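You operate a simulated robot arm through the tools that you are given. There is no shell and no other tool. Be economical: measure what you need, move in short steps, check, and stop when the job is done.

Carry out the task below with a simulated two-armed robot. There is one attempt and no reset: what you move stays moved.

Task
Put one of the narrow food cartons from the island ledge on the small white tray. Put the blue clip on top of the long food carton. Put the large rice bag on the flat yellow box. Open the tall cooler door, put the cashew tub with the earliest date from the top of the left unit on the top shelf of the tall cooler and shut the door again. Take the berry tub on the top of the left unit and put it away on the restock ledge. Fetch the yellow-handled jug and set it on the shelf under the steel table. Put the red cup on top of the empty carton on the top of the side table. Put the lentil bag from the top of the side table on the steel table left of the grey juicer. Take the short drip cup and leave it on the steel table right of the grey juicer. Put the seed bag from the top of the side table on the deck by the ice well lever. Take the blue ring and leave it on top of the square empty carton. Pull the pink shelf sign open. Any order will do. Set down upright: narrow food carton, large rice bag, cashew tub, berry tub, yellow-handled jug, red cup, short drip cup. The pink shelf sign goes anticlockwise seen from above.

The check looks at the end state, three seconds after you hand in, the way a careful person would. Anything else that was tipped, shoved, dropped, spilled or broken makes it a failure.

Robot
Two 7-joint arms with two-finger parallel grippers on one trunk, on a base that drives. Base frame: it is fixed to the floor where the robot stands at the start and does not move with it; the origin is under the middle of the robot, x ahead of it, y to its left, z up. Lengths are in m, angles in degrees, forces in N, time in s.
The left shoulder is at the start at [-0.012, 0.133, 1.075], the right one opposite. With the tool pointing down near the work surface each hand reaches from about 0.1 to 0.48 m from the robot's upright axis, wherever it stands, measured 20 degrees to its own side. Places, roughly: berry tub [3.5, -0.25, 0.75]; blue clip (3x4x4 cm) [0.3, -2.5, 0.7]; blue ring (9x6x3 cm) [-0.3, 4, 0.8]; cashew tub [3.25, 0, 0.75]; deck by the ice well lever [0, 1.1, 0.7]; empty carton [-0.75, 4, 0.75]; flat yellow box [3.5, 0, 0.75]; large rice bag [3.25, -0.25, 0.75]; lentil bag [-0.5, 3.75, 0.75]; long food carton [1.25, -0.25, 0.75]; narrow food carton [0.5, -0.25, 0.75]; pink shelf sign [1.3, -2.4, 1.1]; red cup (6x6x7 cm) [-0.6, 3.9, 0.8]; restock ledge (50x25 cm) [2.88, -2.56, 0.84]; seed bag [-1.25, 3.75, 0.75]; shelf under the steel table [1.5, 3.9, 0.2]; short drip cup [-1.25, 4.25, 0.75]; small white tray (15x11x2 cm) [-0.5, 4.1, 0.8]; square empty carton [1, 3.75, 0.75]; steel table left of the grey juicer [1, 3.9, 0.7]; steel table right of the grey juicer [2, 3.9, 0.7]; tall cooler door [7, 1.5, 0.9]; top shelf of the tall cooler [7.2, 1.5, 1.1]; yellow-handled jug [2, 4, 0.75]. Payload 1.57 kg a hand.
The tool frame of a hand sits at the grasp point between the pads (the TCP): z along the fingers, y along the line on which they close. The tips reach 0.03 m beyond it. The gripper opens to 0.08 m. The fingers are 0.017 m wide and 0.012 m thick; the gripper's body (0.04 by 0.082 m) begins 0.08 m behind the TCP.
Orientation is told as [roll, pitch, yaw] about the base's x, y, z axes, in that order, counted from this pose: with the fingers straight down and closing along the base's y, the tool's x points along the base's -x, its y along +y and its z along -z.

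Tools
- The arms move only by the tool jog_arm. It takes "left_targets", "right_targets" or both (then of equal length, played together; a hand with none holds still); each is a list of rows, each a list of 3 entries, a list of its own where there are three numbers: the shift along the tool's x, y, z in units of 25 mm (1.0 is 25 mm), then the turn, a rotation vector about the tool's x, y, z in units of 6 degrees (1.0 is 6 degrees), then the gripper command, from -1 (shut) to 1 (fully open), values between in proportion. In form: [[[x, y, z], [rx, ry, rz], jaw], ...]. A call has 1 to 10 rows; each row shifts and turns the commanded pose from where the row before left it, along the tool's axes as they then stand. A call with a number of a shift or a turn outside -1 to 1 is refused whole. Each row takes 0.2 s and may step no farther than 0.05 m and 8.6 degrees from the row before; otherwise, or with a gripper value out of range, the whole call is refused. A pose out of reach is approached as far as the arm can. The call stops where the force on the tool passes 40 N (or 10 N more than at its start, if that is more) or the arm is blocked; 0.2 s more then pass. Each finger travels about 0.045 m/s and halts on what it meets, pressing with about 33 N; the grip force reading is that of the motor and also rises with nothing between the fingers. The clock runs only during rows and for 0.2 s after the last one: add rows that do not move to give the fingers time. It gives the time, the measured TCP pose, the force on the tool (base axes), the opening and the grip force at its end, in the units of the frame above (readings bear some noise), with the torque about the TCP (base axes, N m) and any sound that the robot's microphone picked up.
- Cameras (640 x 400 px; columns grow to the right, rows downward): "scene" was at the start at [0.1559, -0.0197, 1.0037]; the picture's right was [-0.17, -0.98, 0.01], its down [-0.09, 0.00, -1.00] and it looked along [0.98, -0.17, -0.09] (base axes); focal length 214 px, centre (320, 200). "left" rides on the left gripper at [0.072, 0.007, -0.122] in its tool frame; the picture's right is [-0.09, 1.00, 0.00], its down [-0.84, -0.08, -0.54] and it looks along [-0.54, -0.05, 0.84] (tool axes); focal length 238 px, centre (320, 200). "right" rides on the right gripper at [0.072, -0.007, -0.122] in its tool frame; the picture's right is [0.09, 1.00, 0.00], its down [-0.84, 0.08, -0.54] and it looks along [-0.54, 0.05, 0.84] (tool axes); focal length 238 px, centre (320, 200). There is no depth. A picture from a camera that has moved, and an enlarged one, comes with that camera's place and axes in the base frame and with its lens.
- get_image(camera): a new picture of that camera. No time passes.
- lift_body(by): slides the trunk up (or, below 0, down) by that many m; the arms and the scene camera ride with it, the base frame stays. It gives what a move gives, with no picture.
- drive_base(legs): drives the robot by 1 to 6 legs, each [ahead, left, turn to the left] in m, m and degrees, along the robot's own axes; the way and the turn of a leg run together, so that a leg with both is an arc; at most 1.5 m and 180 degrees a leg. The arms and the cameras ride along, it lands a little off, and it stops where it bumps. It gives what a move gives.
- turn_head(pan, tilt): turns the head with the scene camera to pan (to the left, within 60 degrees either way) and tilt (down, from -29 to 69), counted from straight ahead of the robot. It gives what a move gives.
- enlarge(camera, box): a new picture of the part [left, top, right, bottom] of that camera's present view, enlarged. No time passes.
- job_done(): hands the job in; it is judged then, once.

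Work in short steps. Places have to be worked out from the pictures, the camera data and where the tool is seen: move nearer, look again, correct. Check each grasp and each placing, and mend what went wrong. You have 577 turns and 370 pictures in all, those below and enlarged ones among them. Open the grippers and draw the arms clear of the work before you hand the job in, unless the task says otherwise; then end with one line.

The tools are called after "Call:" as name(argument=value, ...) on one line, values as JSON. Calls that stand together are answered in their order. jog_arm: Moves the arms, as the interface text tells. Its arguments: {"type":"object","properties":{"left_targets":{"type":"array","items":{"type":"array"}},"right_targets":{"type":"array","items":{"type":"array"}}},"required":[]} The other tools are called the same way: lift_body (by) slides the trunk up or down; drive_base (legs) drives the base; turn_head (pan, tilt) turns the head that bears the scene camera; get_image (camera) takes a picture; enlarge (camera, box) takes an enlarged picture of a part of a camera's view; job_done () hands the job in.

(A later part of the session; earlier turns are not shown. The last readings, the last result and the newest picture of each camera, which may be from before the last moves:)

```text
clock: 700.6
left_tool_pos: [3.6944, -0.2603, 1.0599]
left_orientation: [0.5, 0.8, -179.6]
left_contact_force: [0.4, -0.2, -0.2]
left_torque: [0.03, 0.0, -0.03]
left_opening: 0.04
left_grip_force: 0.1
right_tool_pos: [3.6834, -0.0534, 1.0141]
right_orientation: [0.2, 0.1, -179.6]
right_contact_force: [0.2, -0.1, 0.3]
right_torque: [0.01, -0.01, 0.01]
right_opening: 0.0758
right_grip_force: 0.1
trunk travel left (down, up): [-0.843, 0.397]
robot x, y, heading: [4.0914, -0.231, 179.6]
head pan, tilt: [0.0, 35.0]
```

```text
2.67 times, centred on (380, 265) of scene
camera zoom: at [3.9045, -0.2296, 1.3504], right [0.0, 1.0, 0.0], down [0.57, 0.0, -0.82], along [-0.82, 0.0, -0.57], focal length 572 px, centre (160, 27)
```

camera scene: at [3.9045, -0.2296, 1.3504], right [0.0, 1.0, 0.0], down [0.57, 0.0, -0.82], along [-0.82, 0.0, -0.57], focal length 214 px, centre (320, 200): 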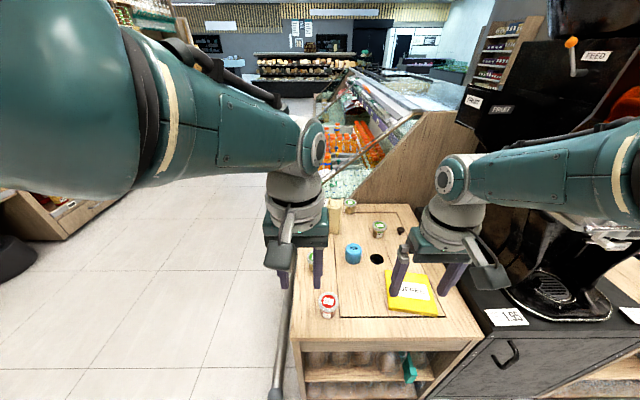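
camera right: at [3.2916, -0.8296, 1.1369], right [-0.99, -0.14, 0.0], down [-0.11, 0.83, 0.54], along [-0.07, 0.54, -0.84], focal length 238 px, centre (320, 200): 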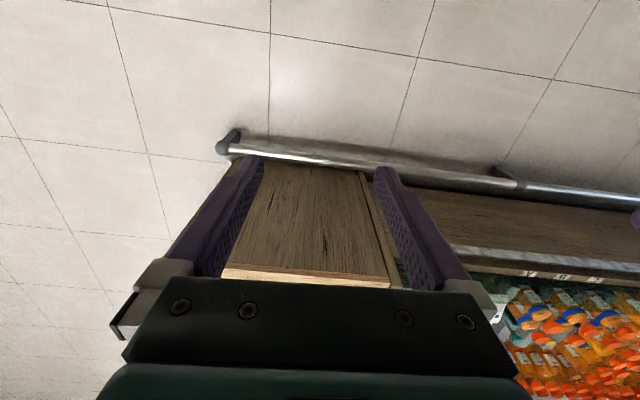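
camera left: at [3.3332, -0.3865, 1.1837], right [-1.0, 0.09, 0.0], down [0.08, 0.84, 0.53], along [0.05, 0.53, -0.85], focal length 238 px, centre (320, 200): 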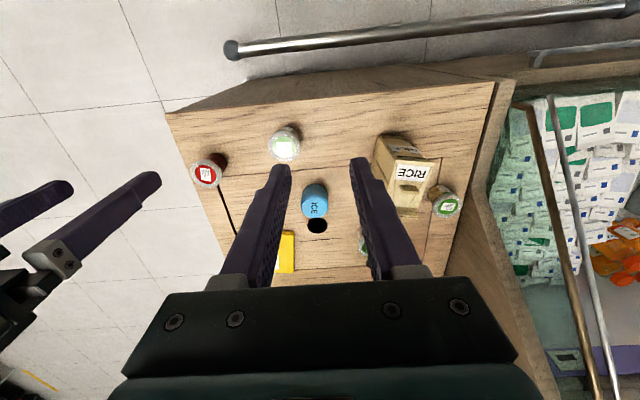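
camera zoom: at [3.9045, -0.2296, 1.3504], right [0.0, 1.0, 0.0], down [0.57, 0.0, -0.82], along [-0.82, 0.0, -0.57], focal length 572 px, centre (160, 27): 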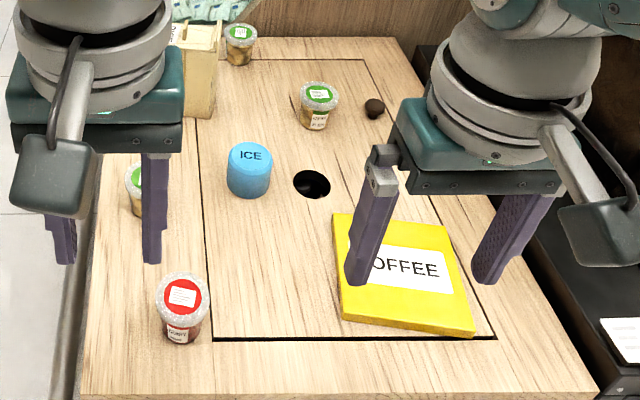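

Dates: 12 MAY, 27 AUG, 12 SEP — so 12 MAY (left, ≈(3.12, -0.09)) is the earliest. First I handle the rice bag: I return to the aisle side, in front of it.

Call:
drive_base(legs=[[0, 0.7, 0], [0, 0, -90], [0, 0.85, 0]])

Call:
jog_arm(right_targets=[[[0, -0.6, -0.8], [0, 0, 0], 0], [[0, -0.6, -0.8], [0, 0, 0], 0], [[0, -0.6, -0.8], [0, 0, 0], 0], [[0, -0.6, -0.8], [0, 0, 0], 0]], left_targets=[[[0, 0, 0.6], [0, 0, 0], 1], [[0, 0, 0.6], [0, 0, 0], 1], [[0, 0, 0], [0, 0, 0], 1], [[0, 0, 0], [0, 0, 0], 1]])

Call:
turn_head(pan=-10, tilt=35)

Call:
get_image(camera="left")

Call:
get_image(camera="scene")

```text
clock: 712.3
left_tool_pos: [3.2303, -0.4992, 1.0604]
left_orientation: [0.5, 0.8, 89.5]
left_contact_force: [0.9, -0.1, 0.4]
left_torque: [0.0, 0.03, -0.02]
left_opening: 0.0401
left_grip_force: 0.1
right_tool_pos: [3.4381, -0.4905, 1.0152]
right_orientation: [0.0, 0.2, 89.4]
right_contact_force: [-0.1, 0.2, 0.0]
right_torque: [0.0, 0.0, 0.02]
right_opening: 0.076
right_grip_force: 0.0
trunk travel left (down, up): [-0.843, 0.397]
robot x, y, heading: [3.2492, -0.8989, 88.6]
head pan, tilt: [0.0, 35.0]
```

```text
clock: 713.3
left_tool_pos: [3.2266, -0.5046, 1.0405]
left_orientation: [0.5, 0.8, 89.5]
left_contact_force: [-0.2, -0.1, -0.8]
left_torque: [0.03, -0.01, -0.02]
left_opening: 0.0799
left_grip_force: 0.0
left hand out of reach, approached as far as the arm can: row 1, 2
right_tool_pos: [3.4988, -0.4613, 1.0794]
right_orientation: [0.1, 0.2, 89.4]
right_contact_force: [0.4, 0.5, 0.4]
right_torque: [-0.01, -0.02, 0.02]
right_opening: 0.0399
right_grip_force: 0.1
right hand out of reach, approached as far as the arm can: row 1, 2, 3, 4
trunk travel left (down, up): [-0.843, 0.397]
robot x, y, heading: [3.255, -0.8983, 88.5]
head pan, tilt: [0.0, 35.0]
```

```text
clock: 714.0
left_tool_pos: [3.2258, -0.5065, 1.0412]
left_orientation: [0.5, 0.8, 89.4]
left_contact_force: [0.4, -0.1, -0.2]
left_torque: [-0.03, -0.05, -0.04]
left_opening: 0.08
left_grip_force: 0.1
right_tool_pos: [3.499, -0.4606, 1.0788]
right_orientation: [0.1, 0.1, 89.3]
right_contact_force: [-0.4, -0.1, 0.3]
right_torque: [-0.02, -0.02, 0.0]
right_opening: 0.04
right_grip_force: 0.1
trunk travel left (down, up): [-0.843, 0.397]
robot x, y, heading: [3.2529, -0.8961, 88.9]
head pan, tilt: [-10.0, 35.0]
```

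```text
105 pictures are left
camera left: at [3.2198, -0.5761, 1.1635], right [-0.99, 0.1, 0.01], down [0.09, 0.84, 0.53], along [0.05, 0.53, -0.85], focal length 238 px, centre (320, 200)
```

left: 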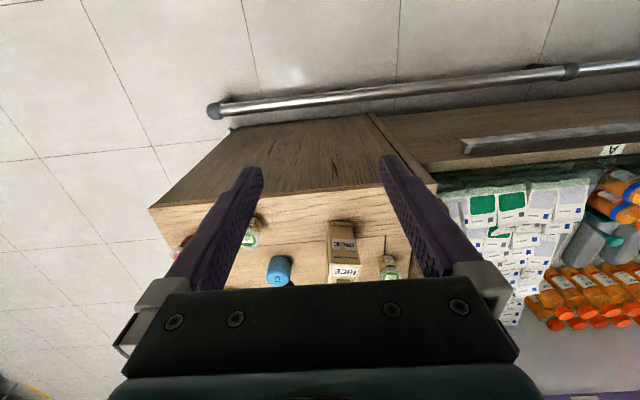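

```text
104 pictures are left
camera scene: at [3.2719, -0.7096, 1.3505], right [0.98, -0.2, 0.0], down [-0.11, -0.56, -0.82], along [0.16, 0.8, -0.57], focal length 214 px, centre (320, 200)
```

scene: 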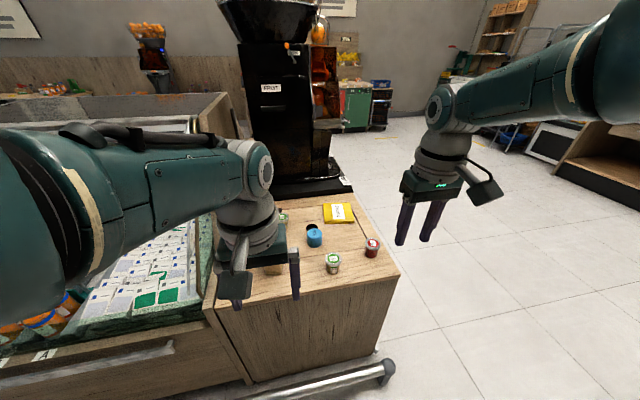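

Call:
drive_base(legs=[[0.2, 0.02, 1]])

Call:
get_image(camera="left")

Call:
turn_head(pan=25, tilt=45)

Call:
get_image(camera="right")

```text
clock: 715.6
left_tool_pos: [3.2031, -0.3072, 1.0419]
left_orientation: [0.6, 0.8, 90.4]
left_contact_force: [0.1, 0.7, -0.8]
left_torque: [0.01, 0.03, 0.02]
left_opening: 0.0799
left_grip_force: 0.1
right_tool_pos: [3.4745, -0.2586, 1.078]
right_orientation: [0.1, 0.2, 90.3]
right_contact_force: [-0.8, -0.2, -1.6]
right_torque: [0.0, 0.01, -0.02]
right_opening: 0.04
right_grip_force: 0.1
trunk travel left (down, up): [-0.843, 0.397]
robot x, y, heading: [3.2371, -0.6978, 89.6]
head pan, tilt: [-10.0, 35.0]
```

```text
103 pictures are left
camera left: at [3.1977, -0.378, 1.1634], right [-1.0, 0.09, 0.01], down [0.08, 0.85, 0.53], along [0.04, 0.53, -0.85], focal length 238 px, centre (320, 200)
```

left: 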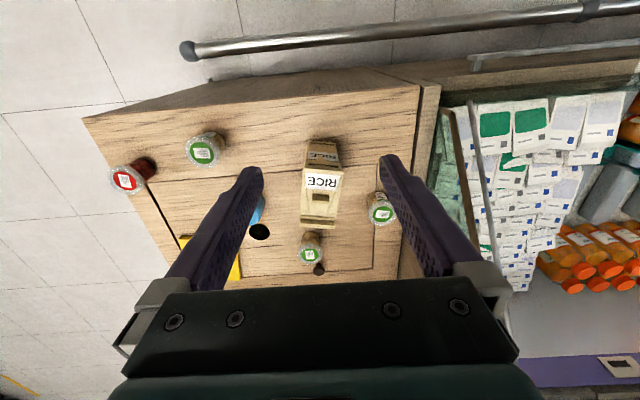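

```text
clock: 716.6
left_tool_pos: [3.1995, -0.3077, 1.0402]
left_orientation: [0.9, 0.9, 90.7]
left_contact_force: [0.8, -0.2, 0.2]
left_torque: [-0.01, 0.03, 0.03]
left_opening: 0.0804
left_grip_force: 0.0
right_tool_pos: [3.4762, -0.2573, 1.0784]
right_orientation: [0.1, 0.2, 90.3]
right_contact_force: [0.1, 0.3, 0.0]
right_torque: [0.02, 0.0, 0.01]
right_opening: 0.0399
right_grip_force: 0.0
trunk travel left (down, up): [-0.843, 0.397]
robot x, y, heading: [3.2366, -0.6954, 89.7]
head pan, tilt: [25.0, 45.0]
```

```text
102 pictures are left
camera right: at [3.4823, -0.3306, 1.2002], right [-1.0, -0.1, 0.0], down [-0.08, 0.84, 0.54], along [-0.05, 0.54, -0.84], focal length 238 px, centre (320, 200)
```

right: 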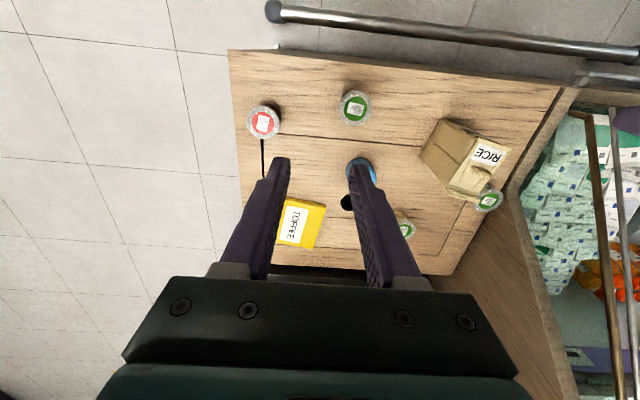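

Rice bag: centre ≈ (3.205, -0.18), ~6 cm wide, shoulder height z ≈ 0.835. I move over it and lower.

Call:
drive_base(legs=[[0.127, -0.006, 0]])

Call:
lift_body(by=-0.14)

Call:
get_image(camera="left")

```text
clock: 717.9
left_tool_pos: [3.2073, -0.1778, 1.0398]
left_orientation: [0.8, 0.9, 90.8]
left_contact_force: [-1.0, 0.0, -0.2]
left_torque: [0.01, -0.03, 0.0]
left_opening: 0.08
left_grip_force: 0.1
right_tool_pos: [3.4831, -0.1301, 1.0777]
right_orientation: [0.2, 0.2, 90.2]
right_contact_force: [0.1, 0.7, -0.4]
right_torque: [0.0, 0.03, -0.01]
right_opening: 0.0399
right_grip_force: 0.0
trunk travel left (down, up): [-0.843, 0.397]
robot x, y, heading: [3.2416, -0.5711, 89.5]
head pan, tilt: [25.0, 45.0]
```

```text
clock: 719.6
left_tool_pos: [3.2012, -0.177, 0.8993]
left_orientation: [1.2, 0.9, 91.0]
left_contact_force: [0.3, -0.1, -0.3]
left_torque: [0.0, 0.05, -0.01]
left_opening: 0.08
left_grip_force: 0.0
right_tool_pos: [3.4841, -0.13, 0.938]
right_orientation: [0.2, 0.1, 90.1]
right_contact_force: [0.1, -0.6, -0.8]
right_torque: [0.02, 0.04, -0.01]
right_opening: 0.0401
right_grip_force: 0.1
trunk travel left (down, up): [-0.703, 0.537]
robot x, y, heading: [3.2426, -0.5724, 89.4]
head pan, tilt: [25.0, 45.0]
```

```text
101 pictures are left
camera left: at [3.1985, -0.2479, 1.0217], right [-1.0, 0.07, 0.02], down [0.07, 0.85, 0.53], along [0.02, 0.53, -0.85], focal length 238 px, centre (320, 200)
```

left: 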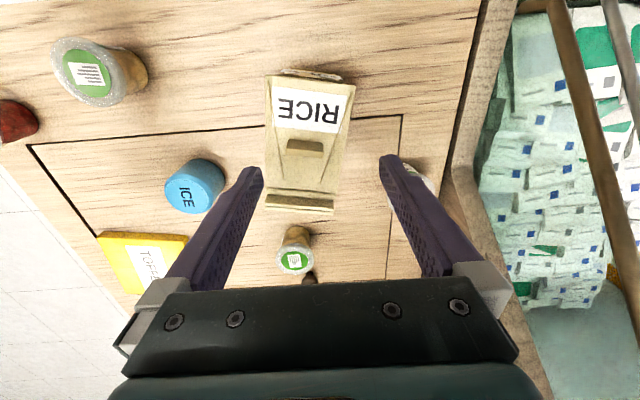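

Aligned. I nudge 7 mm and lower to grip height.

Call:
jog_arm(left_targets=[[[0.2, -0.25, 0], [0.15, 0, 0], 1], [[0, 0, 0], [0, 0, 0], 1]])

Call:
lift_body(by=-0.09)

Call:
get_image(camera="left")

```text
clock: 720.2
left_tool_pos: [3.1887, -0.1759, 0.8974]
left_orientation: [1.3, 0.6, 92.4]
left_contact_force: [-0.4, 0.5, -1.1]
left_torque: [0.02, 0.01, 0.01]
left_opening: 0.08
left_grip_force: 0.1
right_tool_pos: [3.4839, -0.1288, 0.9381]
right_orientation: [0.1, 0.1, 90.2]
right_contact_force: [0.4, -0.1, 0.4]
right_torque: [-0.01, 0.0, 0.01]
right_opening: 0.0397
right_grip_force: 0.1
trunk travel left (down, up): [-0.703, 0.537]
robot x, y, heading: [3.2447, -0.5699, 89.2]
head pan, tilt: [25.0, 45.0]
```

```text
clock: 720.8
left_tool_pos: [3.191, -0.1704, 0.8786]
left_orientation: [0.5, 0.1, 92.9]
left_contact_force: [2.2, -6.9, 20.5]
left_torque: [-0.34, -0.92, -0.26]
left_opening: 0.0799
left_grip_force: 0.0
right_tool_pos: [3.483, -0.1307, 0.9099]
right_orientation: [0.0, 0.3, 90.2]
right_contact_force: [-0.6, 0.1, 0.7]
right_torque: [0.0, -0.01, -0.02]
right_opening: 0.04
right_grip_force: 0.0
trunk travel left (down, up): [-0.676, 0.564]
robot x, y, heading: [3.2426, -0.5676, 89.6]
head pan, tilt: [25.0, 45.0]
stopped: the force on the tool passed its limit at 118 N (the readings are from after the stop); the commanded pose is now the measured one
```

```text
100 pictures are left
camera left: at [3.1887, -0.2424, 0.9994], right [-1.0, 0.04, 0.01], down [0.04, 0.84, 0.54], along [0.01, 0.54, -0.84], focal length 238 px, centre (320, 200)
```

left: 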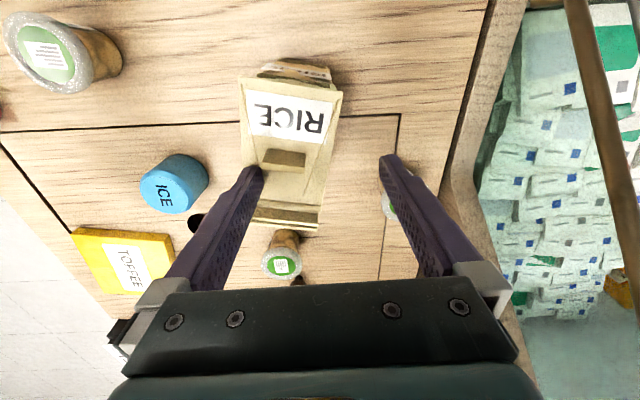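

The finger touched the bag's ridge. I raise, shift the base 2.2 cm to the right, and re-check.

Call:
lift_body(by=0.06)

Call:
drive_base(legs=[[-0.005, -0.022, 0]])

Call:
get_image(camera="left")

```text
clock: 721.8
left_tool_pos: [3.1882, -0.171, 0.9367]
left_orientation: [1.0, 0.2, 92.9]
left_contact_force: [-0.5, 0.1, 0.0]
left_torque: [-0.01, 0.0, 0.02]
left_opening: 0.0799
left_grip_force: 0.0
right_tool_pos: [3.4835, -0.1305, 0.9712]
right_orientation: [0.0, 0.2, 90.2]
right_contact_force: [1.1, 0.3, 0.3]
right_torque: [-0.02, 0.01, 0.01]
right_opening: 0.04
right_grip_force: 0.0
trunk travel left (down, up): [-0.736, 0.504]
robot x, y, heading: [3.2397, -0.5687, 89.5]
head pan, tilt: [25.0, 45.0]
```

```text
clock: 722.6
left_tool_pos: [3.2113, -0.177, 0.9365]
left_orientation: [0.9, 0.1, 92.8]
left_contact_force: [0.7, -0.7, 0.2]
left_torque: [-0.02, 0.03, 0.02]
left_opening: 0.0801
left_grip_force: 0.0
right_tool_pos: [3.5057, -0.1364, 0.9716]
right_orientation: [0.1, 0.1, 90.2]
right_contact_force: [-0.3, 0.1, -0.2]
right_torque: [-0.03, -0.01, -0.05]
right_opening: 0.04
right_grip_force: 0.1
trunk travel left (down, up): [-0.736, 0.504]
robot x, y, heading: [3.2662, -0.5735, 89.5]
head pan, tilt: [25.0, 45.0]
```

```text
99 pictures are left
camera left: at [3.2096, -0.2484, 1.058], right [-1.0, 0.04, 0.02], down [0.04, 0.84, 0.54], along [0.01, 0.54, -0.84], focal length 238 px, centre (320, 200)
```

left: 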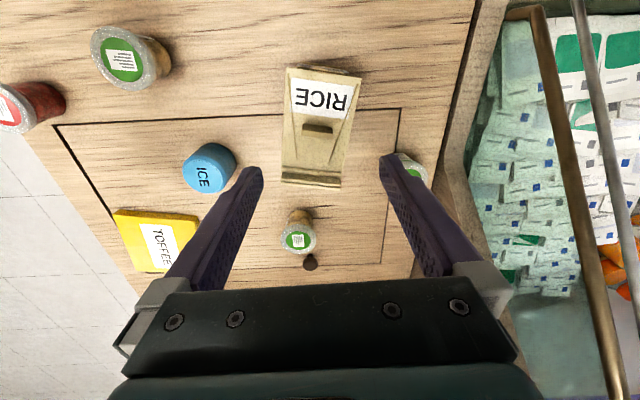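

The bag is rotated ~10°, making it tight. I rotate the wrist to match.

Call:
jog_arm(left_targets=[[[0, 0, 0], [0, 0, 0.9], 1], [[0, 0, 0], [0, 0, 0.9], 1], [[0, 0, 0], [0, 0, 0], 1]])

Call:
get_image(camera="left")

```text
clock: 723.4
left_tool_pos: [3.2073, -0.1752, 0.9367]
left_orientation: [1.2, 0.3, 82.3]
left_contact_force: [-0.5, -0.4, 1.1]
left_torque: [-0.02, -0.01, -0.04]
left_opening: 0.08
left_grip_force: 0.0
right_tool_pos: [3.5048, -0.1353, 0.9715]
right_orientation: [0.1, 0.2, 90.2]
right_contact_force: [0.6, 0.1, -0.1]
right_torque: [0.0, -0.05, -0.04]
right_opening: 0.0402
right_grip_force: 0.0
trunk travel left (down, up): [-0.736, 0.504]
robot x, y, heading: [3.2695, -0.5752, 89.6]
head pan, tilt: [25.0, 45.0]
```

```text
98 pictures are left
camera left: at [3.193, -0.246, 1.058], right [-0.97, 0.22, 0.02], down [0.2, 0.82, 0.54], along [0.1, 0.53, -0.84], focal length 238 px, centre (320, 200)
```

left: 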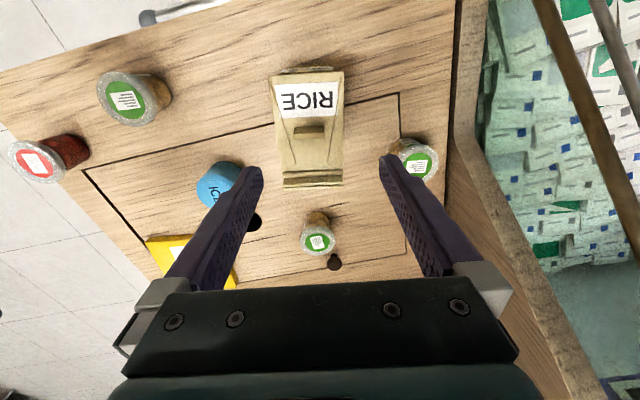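

Call:
drive_base(legs=[[-0.004, -0.009, 0]])

Call:
lift_body(by=-0.075)

Call:
get_image(camera="left")

```text
clock: 724.1
left_tool_pos: [3.216, -0.1794, 0.9364]
left_orientation: [1.2, 0.4, 82.4]
left_contact_force: [-0.5, 0.2, -1.3]
left_torque: [0.0, 0.02, 0.01]
left_opening: 0.0798
left_grip_force: 0.0
right_tool_pos: [3.5144, -0.1383, 0.9712]
right_orientation: [0.1, 0.2, 90.2]
right_contact_force: [0.0, -0.3, 0.9]
right_torque: [-0.03, -0.01, 0.01]
right_opening: 0.0401
right_grip_force: 0.1
trunk travel left (down, up): [-0.736, 0.504]
robot x, y, heading: [3.2772, -0.5833, 89.4]
head pan, tilt: [25.0, 45.0]
```

```text
clock: 725.2
left_tool_pos: [3.213, -0.1778, 0.8608]
left_orientation: [1.5, 0.4, 82.7]
left_contact_force: [0.3, -0.3, 0.3]
left_torque: [0.07, 0.0, -0.01]
left_opening: 0.0802
left_grip_force: 0.0
right_tool_pos: [3.5154, -0.1388, 0.8959]
right_orientation: [0.1, 0.2, 90.2]
right_contact_force: [-0.2, -0.4, 0.4]
right_torque: [-0.01, -0.04, 0.01]
right_opening: 0.0401
right_grip_force: 0.1
trunk travel left (down, up): [-0.661, 0.579]
robot x, y, heading: [3.2725, -0.5775, 89.3]
head pan, tilt: [25.0, 45.0]
```

```text
97 pictures are left
camera left: at [3.1991, -0.2493, 0.9823], right [-0.98, 0.22, 0.02], down [0.2, 0.82, 0.53], along [0.1, 0.53, -0.85], focal length 238 px, centre (320, 200)
```

left: 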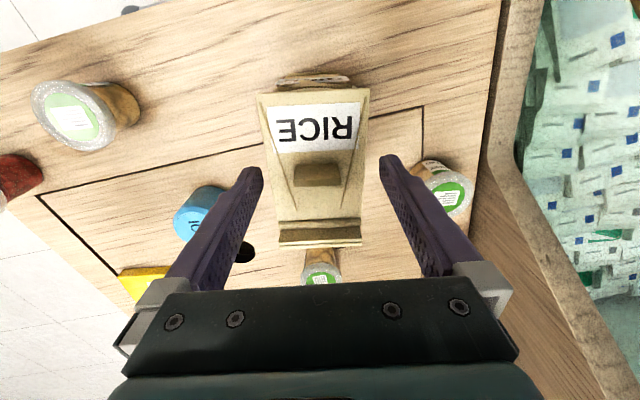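

Centred now. I lower 5 cm more and grip.

Call:
lift_body(by=-0.05)

Call:
jog_arm(left_targets=[[[0, 0, 0], [0, 0, 0], 0.6], [[0, 0, 0], [0, 0, 0], 0.2], [[0, 0, 0], [0, 0, 0], -0.5], [[0, 0, 0], [0, 0, 0], -0.5]])

Call:
lift_body(by=0.06)

Call:
get_image(camera="left")

```text
clock: 726.2
left_tool_pos: [3.2119, -0.1788, 0.8101]
left_orientation: [1.5, 0.4, 82.6]
left_contact_force: [0.3, 0.5, 0.3]
left_torque: [-0.03, 0.03, -0.02]
left_opening: 0.08
left_grip_force: 0.1
right_tool_pos: [3.5143, -0.1406, 0.8467]
right_orientation: [0.1, 0.1, 90.3]
right_contact_force: [-0.5, -0.2, 0.2]
right_torque: [0.01, -0.02, -0.02]
right_opening: 0.04
right_grip_force: 0.0
trunk travel left (down, up): [-0.611, 0.629]
robot x, y, heading: [3.273, -0.5763, 89.5]
head pan, tilt: [25.0, 45.0]
```

```text
clock: 727.2
left_tool_pos: [3.2122, -0.1791, 0.8102]
left_orientation: [1.4, 0.4, 82.8]
left_contact_force: [2.1, -0.4, 1.0]
left_torque: [-0.09, -0.44, -0.01]
left_opening: 0.0609
left_grip_force: 32.7
right_tool_pos: [3.5143, -0.1391, 0.8456]
right_orientation: [-0.1, 0.1, 90.3]
right_contact_force: [-0.2, -0.4, -0.6]
right_torque: [-0.02, 0.01, 0.02]
right_opening: 0.04
right_grip_force: 0.1
trunk travel left (down, up): [-0.611, 0.629]
robot x, y, heading: [3.2746, -0.5842, 89.4]
head pan, tilt: [25.0, 45.0]
```

```text
clock: 728.2
left_tool_pos: [3.2124, -0.1798, 0.8695]
left_orientation: [1.5, 0.5, 82.7]
left_contact_force: [1.3, 0.2, -4.5]
left_torque: [0.03, -0.03, 0.02]
left_opening: 0.0606
left_grip_force: 32.8
right_tool_pos: [3.5135, -0.1401, 0.9048]
right_orientation: [0.2, 0.1, 90.2]
right_contact_force: [-0.2, 0.1, 0.1]
right_torque: [0.02, 0.0, 0.02]
right_opening: 0.0398
right_grip_force: 0.1
trunk travel left (down, up): [-0.671, 0.569]
robot x, y, heading: [3.2763, -0.5821, 89.7]
head pan, tilt: [25.0, 45.0]
```

```text
96 pictures are left
camera left: at [3.1989, -0.2498, 0.992], right [-0.98, 0.22, 0.02], down [0.2, 0.82, 0.53], along [0.1, 0.53, -0.85], focal length 238 px, centre (320, 200)
```

left: 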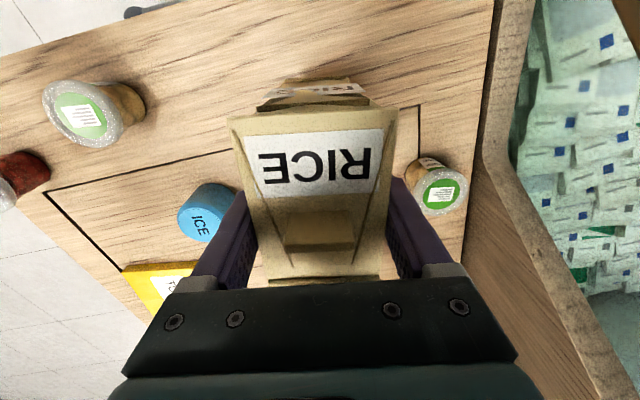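

Rice bag is held (~0.45 kg). I raise it over the other items and move above the yellow box (≈(3.51, 0.05)).

Call:
lift_body(by=0.11)

Call:
drive_base(legs=[[0, -0.297, 0], [0.235, 0, 0]])

Call:
get_image(camera="left")

Call:
turn_head(pan=0, tilt=55)

Call:
get_image(camera="scene")

```text
clock: 729.6
left_tool_pos: [3.2119, -0.18, 0.9811]
left_orientation: [1.5, 0.5, 82.7]
left_contact_force: [0.8, -0.1, -3.7]
left_torque: [-0.02, 0.02, -0.03]
left_opening: 0.0607
left_grip_force: 32.9
right_tool_pos: [3.5139, -0.1406, 1.0164]
right_orientation: [0.2, 0.2, 90.3]
right_contact_force: [0.4, 0.1, -0.4]
right_torque: [0.04, -0.03, -0.03]
right_opening: 0.0398
right_grip_force: 0.0
trunk travel left (down, up): [-0.781, 0.459]
robot x, y, heading: [3.2695, -0.5788, 89.2]
head pan, tilt: [25.0, 45.0]
```

```text
clock: 733.0
left_tool_pos: [3.5094, 0.0554, 0.9802]
left_orientation: [1.5, 0.4, 82.9]
left_contact_force: [0.6, -0.1, -4.4]
left_torque: [0.04, -0.03, -0.04]
left_opening: 0.0604
left_grip_force: 32.5
right_tool_pos: [3.8122, 0.0967, 1.0155]
right_orientation: [0.1, 0.1, 90.5]
right_contact_force: [0.0, -0.3, 0.0]
right_torque: [-0.01, -0.01, 0.01]
right_opening: 0.0399
right_grip_force: 0.0
trunk travel left (down, up): [-0.781, 0.459]
robot x, y, heading: [3.5768, -0.3379, 89.7]
head pan, tilt: [25.0, 45.0]
```

```text
95 pictures are left
camera left: at [3.4974, -0.0148, 1.1018], right [-0.98, 0.21, 0.03], down [0.19, 0.82, 0.53], along [0.09, 0.53, -0.85], focal length 238 px, centre (320, 200)
```

left: 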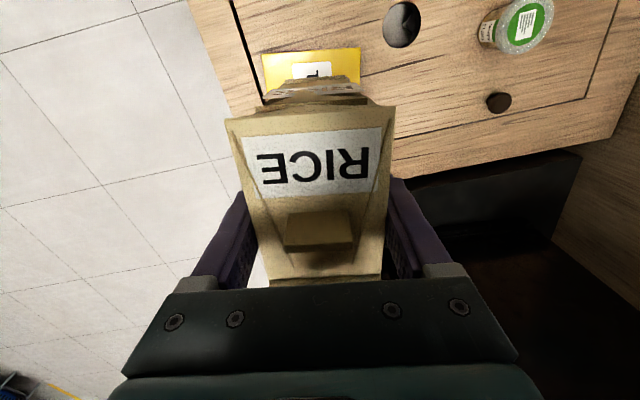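

```text
clock: 733.9
left_tool_pos: [3.5104, 0.055, 0.98]
left_orientation: [1.4, 0.5, 82.9]
left_contact_force: [-0.1, -1.2, -3.6]
left_torque: [0.04, -0.02, -0.01]
left_opening: 0.0604
left_grip_force: 33.1
right_tool_pos: [3.812, 0.0965, 1.0169]
right_orientation: [0.1, 0.1, 90.4]
right_contact_force: [0.1, 0.0, 0.3]
right_torque: [0.02, 0.0, -0.01]
right_opening: 0.0401
right_grip_force: 0.1
trunk travel left (down, up): [-0.781, 0.459]
robot x, y, heading: [3.577, -0.3463, 89.9]
head pan, tilt: [0.0, 55.0]
```

```text
94 pictures are left
camera scene: at [3.5751, -0.1712, 1.2605], right [1.0, 0.0, 0.0], down [0.0, -0.82, -0.57], along [0.0, 0.57, -0.82], focal length 214 px, centre (320, 200)
```

scene: 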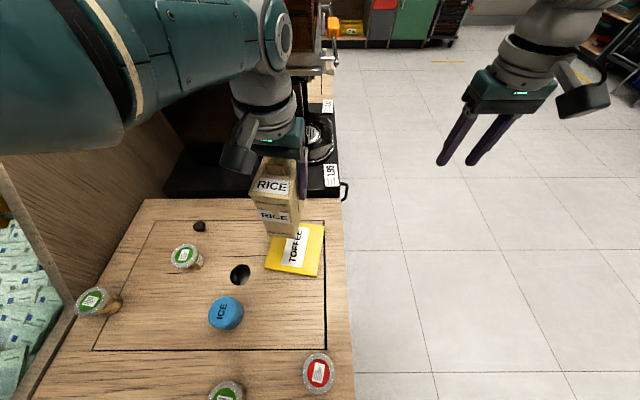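

The bag is right over the box's centre. I lower it.

Call:
lift_body(by=-0.115)

Call:
lift_body(by=-0.012)

Call:
get_image(camera="scene")

```text
clock: 735.3
left_tool_pos: [3.5103, 0.0559, 0.8638]
left_orientation: [1.6, 0.5, 82.8]
left_contact_force: [0.2, 0.1, -3.8]
left_torque: [0.0, -0.03, -0.02]
left_opening: 0.0607
left_grip_force: 32.5
right_tool_pos: [3.8138, 0.0967, 0.9014]
right_orientation: [0.1, 0.2, 90.5]
right_contact_force: [-0.2, -0.8, -0.1]
right_torque: [0.0, -0.01, -0.01]
right_opening: 0.0401
right_grip_force: 0.2
trunk travel left (down, up): [-0.666, 0.574]
robot x, y, heading: [3.5706, -0.3434, 89.6]
head pan, tilt: [0.0, 55.0]
```

```text
clock: 735.9
left_tool_pos: [3.51, 0.0556, 0.8531]
left_orientation: [1.5, 0.5, 82.9]
left_contact_force: [-0.2, 0.9, -4.5]
left_torque: [0.03, -0.02, -0.01]
left_opening: 0.0604
left_grip_force: 32.9
right_tool_pos: [3.8115, 0.0961, 0.8884]
right_orientation: [0.0, 0.1, 90.5]
right_contact_force: [-0.1, 0.4, -0.1]
right_torque: [-0.02, -0.01, -0.01]
right_opening: 0.0398
right_grip_force: 0.0
trunk travel left (down, up): [-0.654, 0.586]
robot x, y, heading: [3.572, -0.3422, 89.6]
head pan, tilt: [0.0, 55.0]
```

```text
93 pictures are left
camera scene: at [3.5752, -0.1712, 1.1334], right [1.0, -0.01, 0.0], down [0.0, -0.82, -0.57], along [0.0, 0.57, -0.82], focal length 214 px, centre (320, 200)
```

scene: 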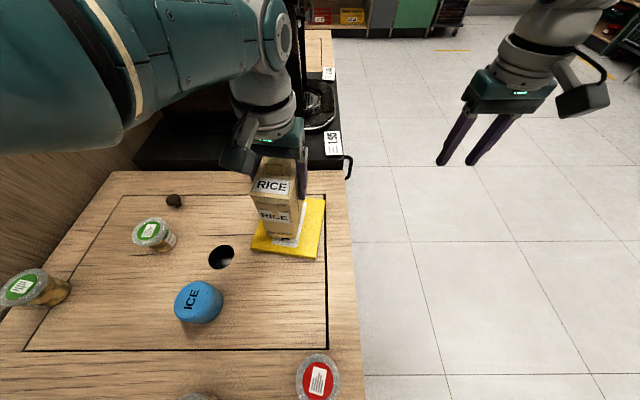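

Call:
lift_body(by=-0.008)

Call:
lift_body(by=-0.007)

Call:
lift_body(by=-0.006)

```text
clock: 736.5
left_tool_pos: [3.5108, 0.055, 0.8446]
left_orientation: [1.6, 0.5, 82.8]
left_contact_force: [-0.4, 0.1, -4.9]
left_torque: [0.0, 0.01, -0.02]
left_opening: 0.0605
left_grip_force: 33.6
right_tool_pos: [3.8133, 0.0963, 0.8816]
right_orientation: [0.1, 0.2, 90.4]
right_contact_force: [0.1, 0.1, 0.4]
right_torque: [-0.01, -0.01, 0.0]
right_opening: 0.0399
right_grip_force: 0.1
trunk travel left (down, up): [-0.646, 0.594]
robot x, y, heading: [3.5736, -0.3442, 90.0]
head pan, tilt: [0.0, 55.0]
```

```text
clock: 737.1
left_tool_pos: [3.5099, 0.0547, 0.8367]
left_orientation: [1.5, 0.4, 82.9]
left_contact_force: [0.1, -0.2, -3.8]
left_torque: [0.03, 0.01, 0.0]
left_opening: 0.0605
left_grip_force: 33.4
right_tool_pos: [3.8128, 0.0947, 0.874]
right_orientation: [0.1, 0.2, 90.4]
right_contact_force: [-0.1, -0.5, 0.9]
right_torque: [0.0, 0.0, -0.02]
right_opening: 0.0397
right_grip_force: 0.0
trunk travel left (down, up): [-0.639, 0.601]
robot x, y, heading: [3.5742, -0.3445, 90.0]
head pan, tilt: [0.0, 55.0]
```

```text
clock: 737.6
left_tool_pos: [3.5103, 0.0556, 0.8327]
left_orientation: [1.5, 0.5, 82.9]
left_contact_force: [0.0, 0.9, -3.3]
left_torque: [0.02, 0.0, -0.02]
left_opening: 0.0601
left_grip_force: 33.1
right_tool_pos: [3.8125, 0.0956, 0.8681]
right_orientation: [0.2, 0.2, 90.4]
right_contact_force: [-0.5, 0.6, 0.8]
right_torque: [-0.02, 0.0, -0.01]
right_opening: 0.0401
right_grip_force: 0.1
trunk travel left (down, up): [-0.633, 0.607]
robot x, y, heading: [3.5768, -0.346, 89.8]
head pan, tilt: [0.0, 55.0]
```

Call:
lift_body(by=-0.005)

Call:
lift_body(by=-0.005)

Call:
lift_body(by=-0.005)

```text
clock: 738.2
left_tool_pos: [3.5101, 0.0566, 0.8287]
left_orientation: [1.5, 0.4, 82.9]
left_contact_force: [-1.4, -5.0, 12.7]
left_torque: [-0.43, -0.34, -0.17]
left_opening: 0.0604
left_grip_force: 33.3
right_tool_pos: [3.8125, 0.0948, 0.8632]
right_orientation: [0.2, 0.2, 90.4]
right_contact_force: [1.0, -0.1, -0.5]
right_torque: [0.01, 0.01, -0.01]
right_opening: 0.04
right_grip_force: 0.1
trunk travel left (down, up): [-0.628, 0.612]
robot x, y, heading: [3.5722, -0.3437, 89.8]
head pan, tilt: [0.0, 55.0]
```

```text
clock: 738.6
left_tool_pos: [3.5094, 0.0577, 0.8262]
left_orientation: [1.6, 0.1, 82.9]
left_contact_force: [-3.2, -5.1, 11.8]
left_torque: [0.12, -0.3, -0.08]
left_opening: 0.0607
left_grip_force: 32.7
right_tool_pos: [3.8112, 0.0954, 0.8587]
right_orientation: [0.1, 0.1, 90.4]
right_contact_force: [-0.7, -0.5, -0.1]
right_torque: [-0.04, -0.01, 0.02]
right_opening: 0.04
right_grip_force: 0.0
trunk travel left (down, up): [-0.624, 0.616]
robot x, y, heading: [3.5712, -0.344, 89.5]
head pan, tilt: [0.0, 55.0]
stopped: the force on the tool passed its limit at 45 N (the readings are from after the stop); the commanded pose is now the measured one
```

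```text
clock: 739.0
left_tool_pos: [3.5096, 0.0593, 0.8264]
left_orientation: [1.5, 0.1, 82.9]
left_contact_force: [-2.0, -4.7, 11.2]
left_torque: [0.13, -0.26, -0.06]
left_opening: 0.0606
left_grip_force: 31.9
right_tool_pos: [3.8118, 0.0952, 0.8559]
right_orientation: [0.1, 0.4, 90.5]
right_contact_force: [0.8, -0.3, -0.4]
right_torque: [-0.02, -0.01, 0.0]
right_opening: 0.04
right_grip_force: 0.0
trunk travel left (down, up): [-0.622, 0.618]
robot x, y, heading: [3.576, -0.3437, 89.7]
head pan, tilt: [0.0, 55.0]
stopped: the force on the tool passed its limit at 47 N (the readings are from after the stop); the commanded pose is now the measured one
```

Resting on the box. I open slowly and raise.

Call:
jog_arm(left_targets=[[[0, 0, 0], [0, 0, 0], 0.7], [[0, 0, 0], [0, 0, 0], 1], [[0, 0, 0], [0, 0, 0], 1], [[0, 0, 0], [0, 0, 0], 1]])

Call:
lift_body(by=0.18)

Call:
get_image(camera="scene")

```text
clock: 740.0
left_tool_pos: [3.511, 0.0581, 0.8262]
left_orientation: [1.4, 0.1, 82.9]
left_contact_force: [-0.8, -0.3, -0.7]
left_torque: [0.03, 0.01, -0.01]
left_opening: 0.08
left_grip_force: 0.1
right_tool_pos: [3.8134, 0.0963, 0.8558]
right_orientation: [0.1, 0.2, 90.4]
right_contact_force: [-0.3, 0.0, -0.5]
right_torque: [-0.03, -0.01, 0.02]
right_opening: 0.0402
right_grip_force: 0.1
trunk travel left (down, up): [-0.622, 0.618]
robot x, y, heading: [3.5725, -0.3431, 89.5]
head pan, tilt: [0.0, 55.0]
```

```text
clock: 742.0
left_tool_pos: [3.5117, 0.0583, 1.0048]
left_orientation: [1.3, 0.1, 82.8]
left_contact_force: [0.4, 0.6, -0.7]
left_torque: [0.01, -0.01, -0.01]
left_opening: 0.0799
left_grip_force: 0.2
right_tool_pos: [3.8129, 0.0952, 1.0357]
right_orientation: [0.1, 0.2, 90.4]
right_contact_force: [0.3, 0.8, 0.0]
right_torque: [0.02, -0.02, 0.02]
right_opening: 0.0398
right_grip_force: 0.0
trunk travel left (down, up): [-0.802, 0.438]
robot x, y, heading: [3.5744, -0.3438, 89.6]
head pan, tilt: [0.0, 55.0]
```

```text
92 pictures are left
camera scene: at [3.5749, -0.1713, 1.2812], right [1.0, 0.0, 0.0], down [0.0, -0.82, -0.57], along [0.0, 0.57, -0.82], focal length 214 px, centre (320, 200)
```

scene: 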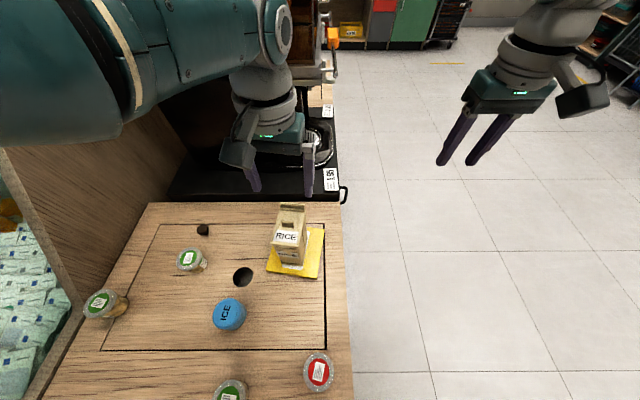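

Rice bag stands on the yellow box. Next the berry tub at ≈(3.571, -0.207) with the right hand.

Call:
drive_base(legs=[[-0.305, 0, 0], [0, 0.24, 0.4]])

Call:
jog_arm(right_targets=[[[0, 0, 0], [0, 0, 0], 1], [[0, 0, 0], [0, 0, 0], 1], [[0, 0, 0], [0, 0, 0], 1]])

Call:
lift_body(by=-0.18)

Call:
get_image(camera="right")

```text
clock: 745.4
left_tool_pos: [3.2694, -0.2441, 1.0063]
left_orientation: [1.4, 0.1, 82.9]
left_contact_force: [0.5, -0.2, -0.6]
left_torque: [-0.01, 0.01, -0.01]
left_opening: 0.0802
left_grip_force: 0.0
right_tool_pos: [3.5706, -0.2069, 1.0367]
right_orientation: [0.1, 0.2, 90.7]
right_contact_force: [0.0, 0.6, -0.5]
right_torque: [-0.02, 0.02, 0.02]
right_opening: 0.0403
right_grip_force: 0.0
trunk travel left (down, up): [-0.802, 0.438]
robot x, y, heading: [3.3377, -0.6444, 90.0]
head pan, tilt: [0.0, 55.0]
```

```text
clock: 746.2
left_tool_pos: [3.2696, -0.2446, 1.0056]
left_orientation: [1.4, 0.1, 83.0]
left_contact_force: [0.1, 0.2, 0.2]
left_torque: [0.0, -0.01, -0.03]
left_opening: 0.08
left_grip_force: 0.0
right_tool_pos: [3.5708, -0.206, 1.0363]
right_orientation: [0.0, 0.2, 90.6]
right_contact_force: [0.3, -0.1, 0.5]
right_torque: [-0.02, 0.01, 0.01]
right_opening: 0.0799
right_grip_force: 0.1
trunk travel left (down, up): [-0.802, 0.438]
robot x, y, heading: [3.3319, -0.6442, 89.9]
head pan, tilt: [0.0, 55.0]
```

```text
clock: 748.2
left_tool_pos: [3.2704, -0.2449, 0.8266]
left_orientation: [1.4, 0.1, 82.9]
left_contact_force: [-1.2, 0.4, 0.0]
left_torque: [0.03, -0.02, 0.02]
left_opening: 0.0801
left_grip_force: 0.0
right_tool_pos: [3.5707, -0.2065, 0.8562]
right_orientation: [0.1, 0.2, 90.5]
right_contact_force: [0.0, 0.9, 0.1]
right_torque: [0.0, 0.0, -0.01]
right_opening: 0.0802
right_grip_force: 0.1
trunk travel left (down, up): [-0.622, 0.618]
robot x, y, heading: [3.3303, -0.6488, 89.9]
head pan, tilt: [0.0, 55.0]
```

```text
91 pictures are left
camera right: at [3.5782, -0.2788, 0.9789], right [-0.99, -0.1, 0.0], down [-0.09, 0.84, 0.54], along [-0.06, 0.54, -0.84], focal length 238 px, centre (320, 200)
```

right: 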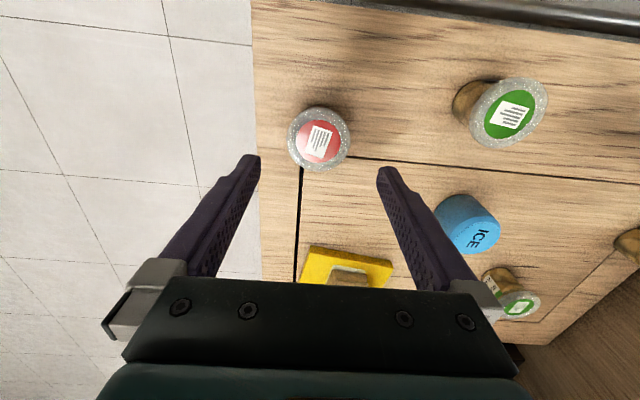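

Perfectly aligned. I lower 5 cm by trunk and the rest with the arm.

Call:
lift_body(by=-0.05)

Call:
jog_arm(right_targets=[[[0, 0, 0.7], [0, 0, 0], 1], [[0, 0, 0.7], [0, 0, 0], 1], [[0, 0, 0.9], [0, 0, 0], 1], [[0, 0, 0], [0, 0, 0], 1]])

Call:
get_image(camera="right")

```text
clock: 749.2
left_tool_pos: [3.2694, -0.2452, 0.7747]
left_orientation: [1.3, 0.1, 83.0]
left_contact_force: [-1.0, 0.1, -0.9]
left_torque: [-0.02, 0.01, 0.02]
left_opening: 0.08
left_grip_force: 0.1
right_tool_pos: [3.5712, -0.2054, 0.8061]
right_orientation: [0.2, 0.1, 90.6]
right_contact_force: [0.8, -0.6, -0.2]
right_torque: [-0.02, 0.02, 0.01]
right_opening: 0.08
right_grip_force: 0.1
trunk travel left (down, up): [-0.572, 0.668]
robot x, y, heading: [3.335, -0.6472, 90.0]
head pan, tilt: [0.0, 55.0]
```

```text
clock: 750.2
left_tool_pos: [3.2694, -0.2444, 0.7741]
left_orientation: [1.4, 0.0, 82.9]
left_contact_force: [-0.4, -0.7, 0.7]
left_torque: [-0.02, 0.02, 0.0]
left_opening: 0.0801
left_grip_force: 0.1
right_tool_pos: [3.5695, -0.2286, 0.7613]
right_orientation: [0.1, 0.2, 90.6]
right_contact_force: [0.1, -0.4, -0.4]
right_torque: [0.03, -0.01, 0.0]
right_opening: 0.08
right_grip_force: 0.1
right hand out of reach, approached as far as the arm can: row 1, 2, 3
trunk travel left (down, up): [-0.572, 0.668]
robot x, y, heading: [3.3355, -0.6484, 90.0]
head pan, tilt: [0.0, 55.0]
```

```text
90 pictures are left
camera right: at [3.5767, -0.2999, 0.8826], right [-0.99, -0.1, 0.0], down [-0.09, 0.84, 0.54], along [-0.06, 0.54, -0.84], focal length 238 px, centre (320, 200)
```

right: 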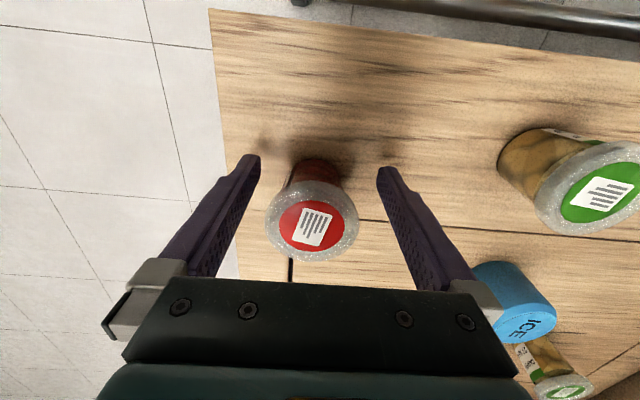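

Call:
drive_base(legs=[[0.023, -0.004, 0]])

Call:
lift_body(by=-0.013)

Call:
jog_arm(right_targets=[[[0, 0, 0], [0, 0, 0], 0.6], [[0, 0, 0], [0, 0, 0], 0.2], [[0, 0, 0], [0, 0, 0], -0.2], [[0, 0, 0], [0, 0, 0], -0.2]])

Call:
lift_body(by=0.15)

Call:
get_image(camera="right")

```text
clock: 751.0
left_tool_pos: [3.2741, -0.2212, 0.7749]
left_orientation: [1.4, 0.2, 83.1]
left_contact_force: [-0.7, -0.7, -0.1]
left_torque: [-0.01, -0.01, 0.0]
left_opening: 0.0799
left_grip_force: 0.0
right_tool_pos: [3.5741, -0.2047, 0.7601]
right_orientation: [0.1, 0.2, 90.7]
right_contact_force: [0.3, 0.2, -0.1]
right_torque: [-0.01, -0.01, 0.0]
right_opening: 0.0799
right_grip_force: 0.0
trunk travel left (down, up): [-0.572, 0.668]
robot x, y, heading: [3.3386, -0.622, 90.0]
head pan, tilt: [0.0, 55.0]
```

```text
clock: 751.6
left_tool_pos: [3.2741, -0.2203, 0.7621]
left_orientation: [1.5, 0.1, 83.0]
left_contact_force: [-0.5, 0.0, 0.3]
left_torque: [0.02, 0.0, 0.01]
left_opening: 0.0801
left_grip_force: 0.0
right_tool_pos: [3.5736, -0.2046, 0.7474]
right_orientation: [0.1, 0.2, 90.6]
right_contact_force: [-0.1, -0.1, -0.5]
right_torque: [0.0, 0.02, -0.03]
right_opening: 0.0799
right_grip_force: 0.1
trunk travel left (down, up): [-0.559, 0.681]
robot x, y, heading: [3.3405, -0.6219, 89.8]
head pan, tilt: [0.0, 55.0]
```

```text
clock: 752.6
left_tool_pos: [3.2716, -0.2226, 0.7626]
left_orientation: [1.5, 0.1, 82.9]
left_contact_force: [-0.5, -0.7, 0.7]
left_torque: [-0.02, -0.02, 0.01]
left_opening: 0.0799
left_grip_force: 0.0
right_tool_pos: [3.5727, -0.2054, 0.7481]
right_orientation: [0.1, 0.2, 90.6]
right_contact_force: [0.6, -0.7, 0.9]
right_torque: [0.0, -0.02, 0.01]
right_opening: 0.0583
right_grip_force: 33.2
trunk travel left (down, up): [-0.559, 0.681]
robot x, y, heading: [3.3372, -0.6227, 89.8]
head pan, tilt: [0.0, 55.0]
```

```text
clock: 754.3
left_tool_pos: [3.2738, -0.2224, 0.9122]
left_orientation: [1.3, 0.2, 83.0]
left_contact_force: [0.8, -0.7, 0.5]
left_torque: [-0.01, 0.02, 0.0]
left_opening: 0.08
left_grip_force: 0.1
right_tool_pos: [3.573, -0.2051, 0.898]
right_orientation: [0.1, 0.3, 90.6]
right_contact_force: [0.3, 0.0, 0.0]
right_torque: [0.02, 0.01, -0.02]
right_opening: 0.0586
right_grip_force: 33.0
trunk travel left (down, up): [-0.709, 0.531]
robot x, y, heading: [3.3358, -0.6231, 89.8]
head pan, tilt: [0.0, 55.0]
```

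```text
89 pictures are left
camera right: at [3.5808, -0.2772, 1.0196], right [-0.99, -0.1, 0.0], down [-0.09, 0.84, 0.54], along [-0.06, 0.54, -0.84], focal length 238 px, centre (320, 200)
```

right: 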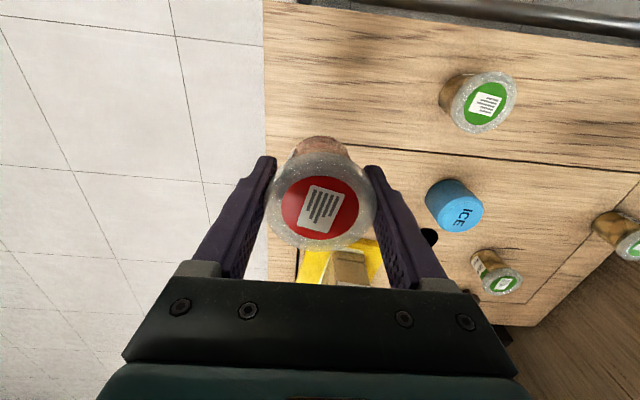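

Berry tub held. I carry it across the aisle to the restock ledge first.

Call:
drive_base(legs=[[-0.6, 0, 0], [0, 0.2, 180]])

Call:
turn_head(pan=0, tilt=25)

Call:
get_image(camera="scene")

```text
clock: 765.0
left_tool_pos: [3.3857, -1.7534, 0.9117]
left_orientation: [1.3, 0.1, -98.9]
left_contact_force: [-0.1, 0.0, 0.1]
left_torque: [-0.01, 0.0, -0.02]
left_opening: 0.0802
left_grip_force: 0.1
right_tool_pos: [3.0846, -1.7603, 0.8969]
right_orientation: [0.1, 0.2, -91.2]
right_contact_force: [-1.0, 0.4, -1.3]
right_torque: [0.01, 0.01, 0.0]
right_opening: 0.0582
right_grip_force: 33.1
trunk travel left (down, up): [-0.709, 0.531]
robot x, y, heading: [3.3356, -1.3476, -91.8]
head pan, tilt: [0.0, 55.0]
cut short: leg 2
```

```text
clock: 765.9
left_tool_pos: [3.3861, -1.7537, 0.912]
left_orientation: [1.4, 0.0, -98.9]
left_contact_force: [-0.4, -0.8, 0.7]
left_torque: [0.03, -0.01, -0.03]
left_opening: 0.0802
left_grip_force: 0.0
right_tool_pos: [3.0851, -1.7607, 0.8974]
right_orientation: [0.2, 0.4, -91.4]
right_contact_force: [0.1, -0.2, -0.4]
right_torque: [-0.04, 0.03, -0.02]
right_opening: 0.0584
right_grip_force: 33.1
trunk travel left (down, up): [-0.709, 0.531]
robot x, y, heading: [3.3359, -1.3442, -91.9]
head pan, tilt: [0.0, 25.0]
```

```text
88 pictures are left
camera scene: at [3.3291, -1.5396, 1.2322], right [-1.0, 0.04, 0.0], down [0.01, 0.42, -0.91], along [-0.03, -0.91, -0.42], focal length 214 px, centre (320, 200)
```

scene: 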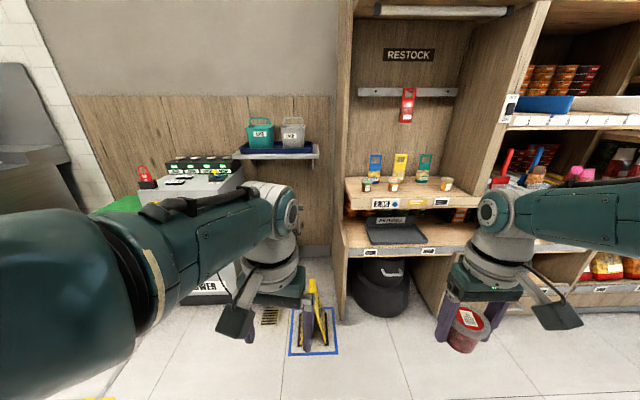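

Call:
enlarge(camera="scene", box=[335, 140, 475, 250])

```text
3.64 times, centred on (405, 195) of scene
camera zoom: at [3.3291, -1.5396, 1.2322], right [-1.0, 0.04, 0.0], down [0.01, 0.42, -0.91], along [-0.03, -0.91, -0.42], focal length 780 px, centre (11, 218)
```

zoom: 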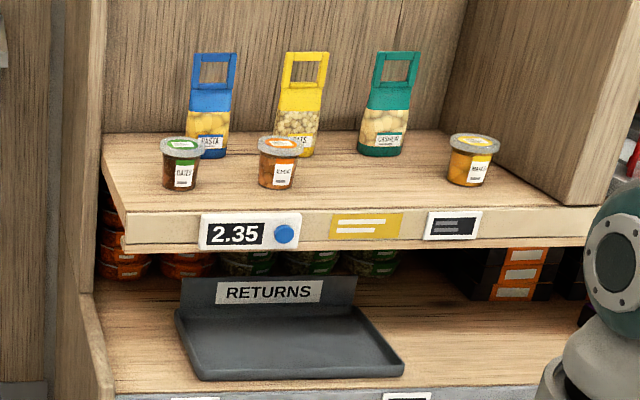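

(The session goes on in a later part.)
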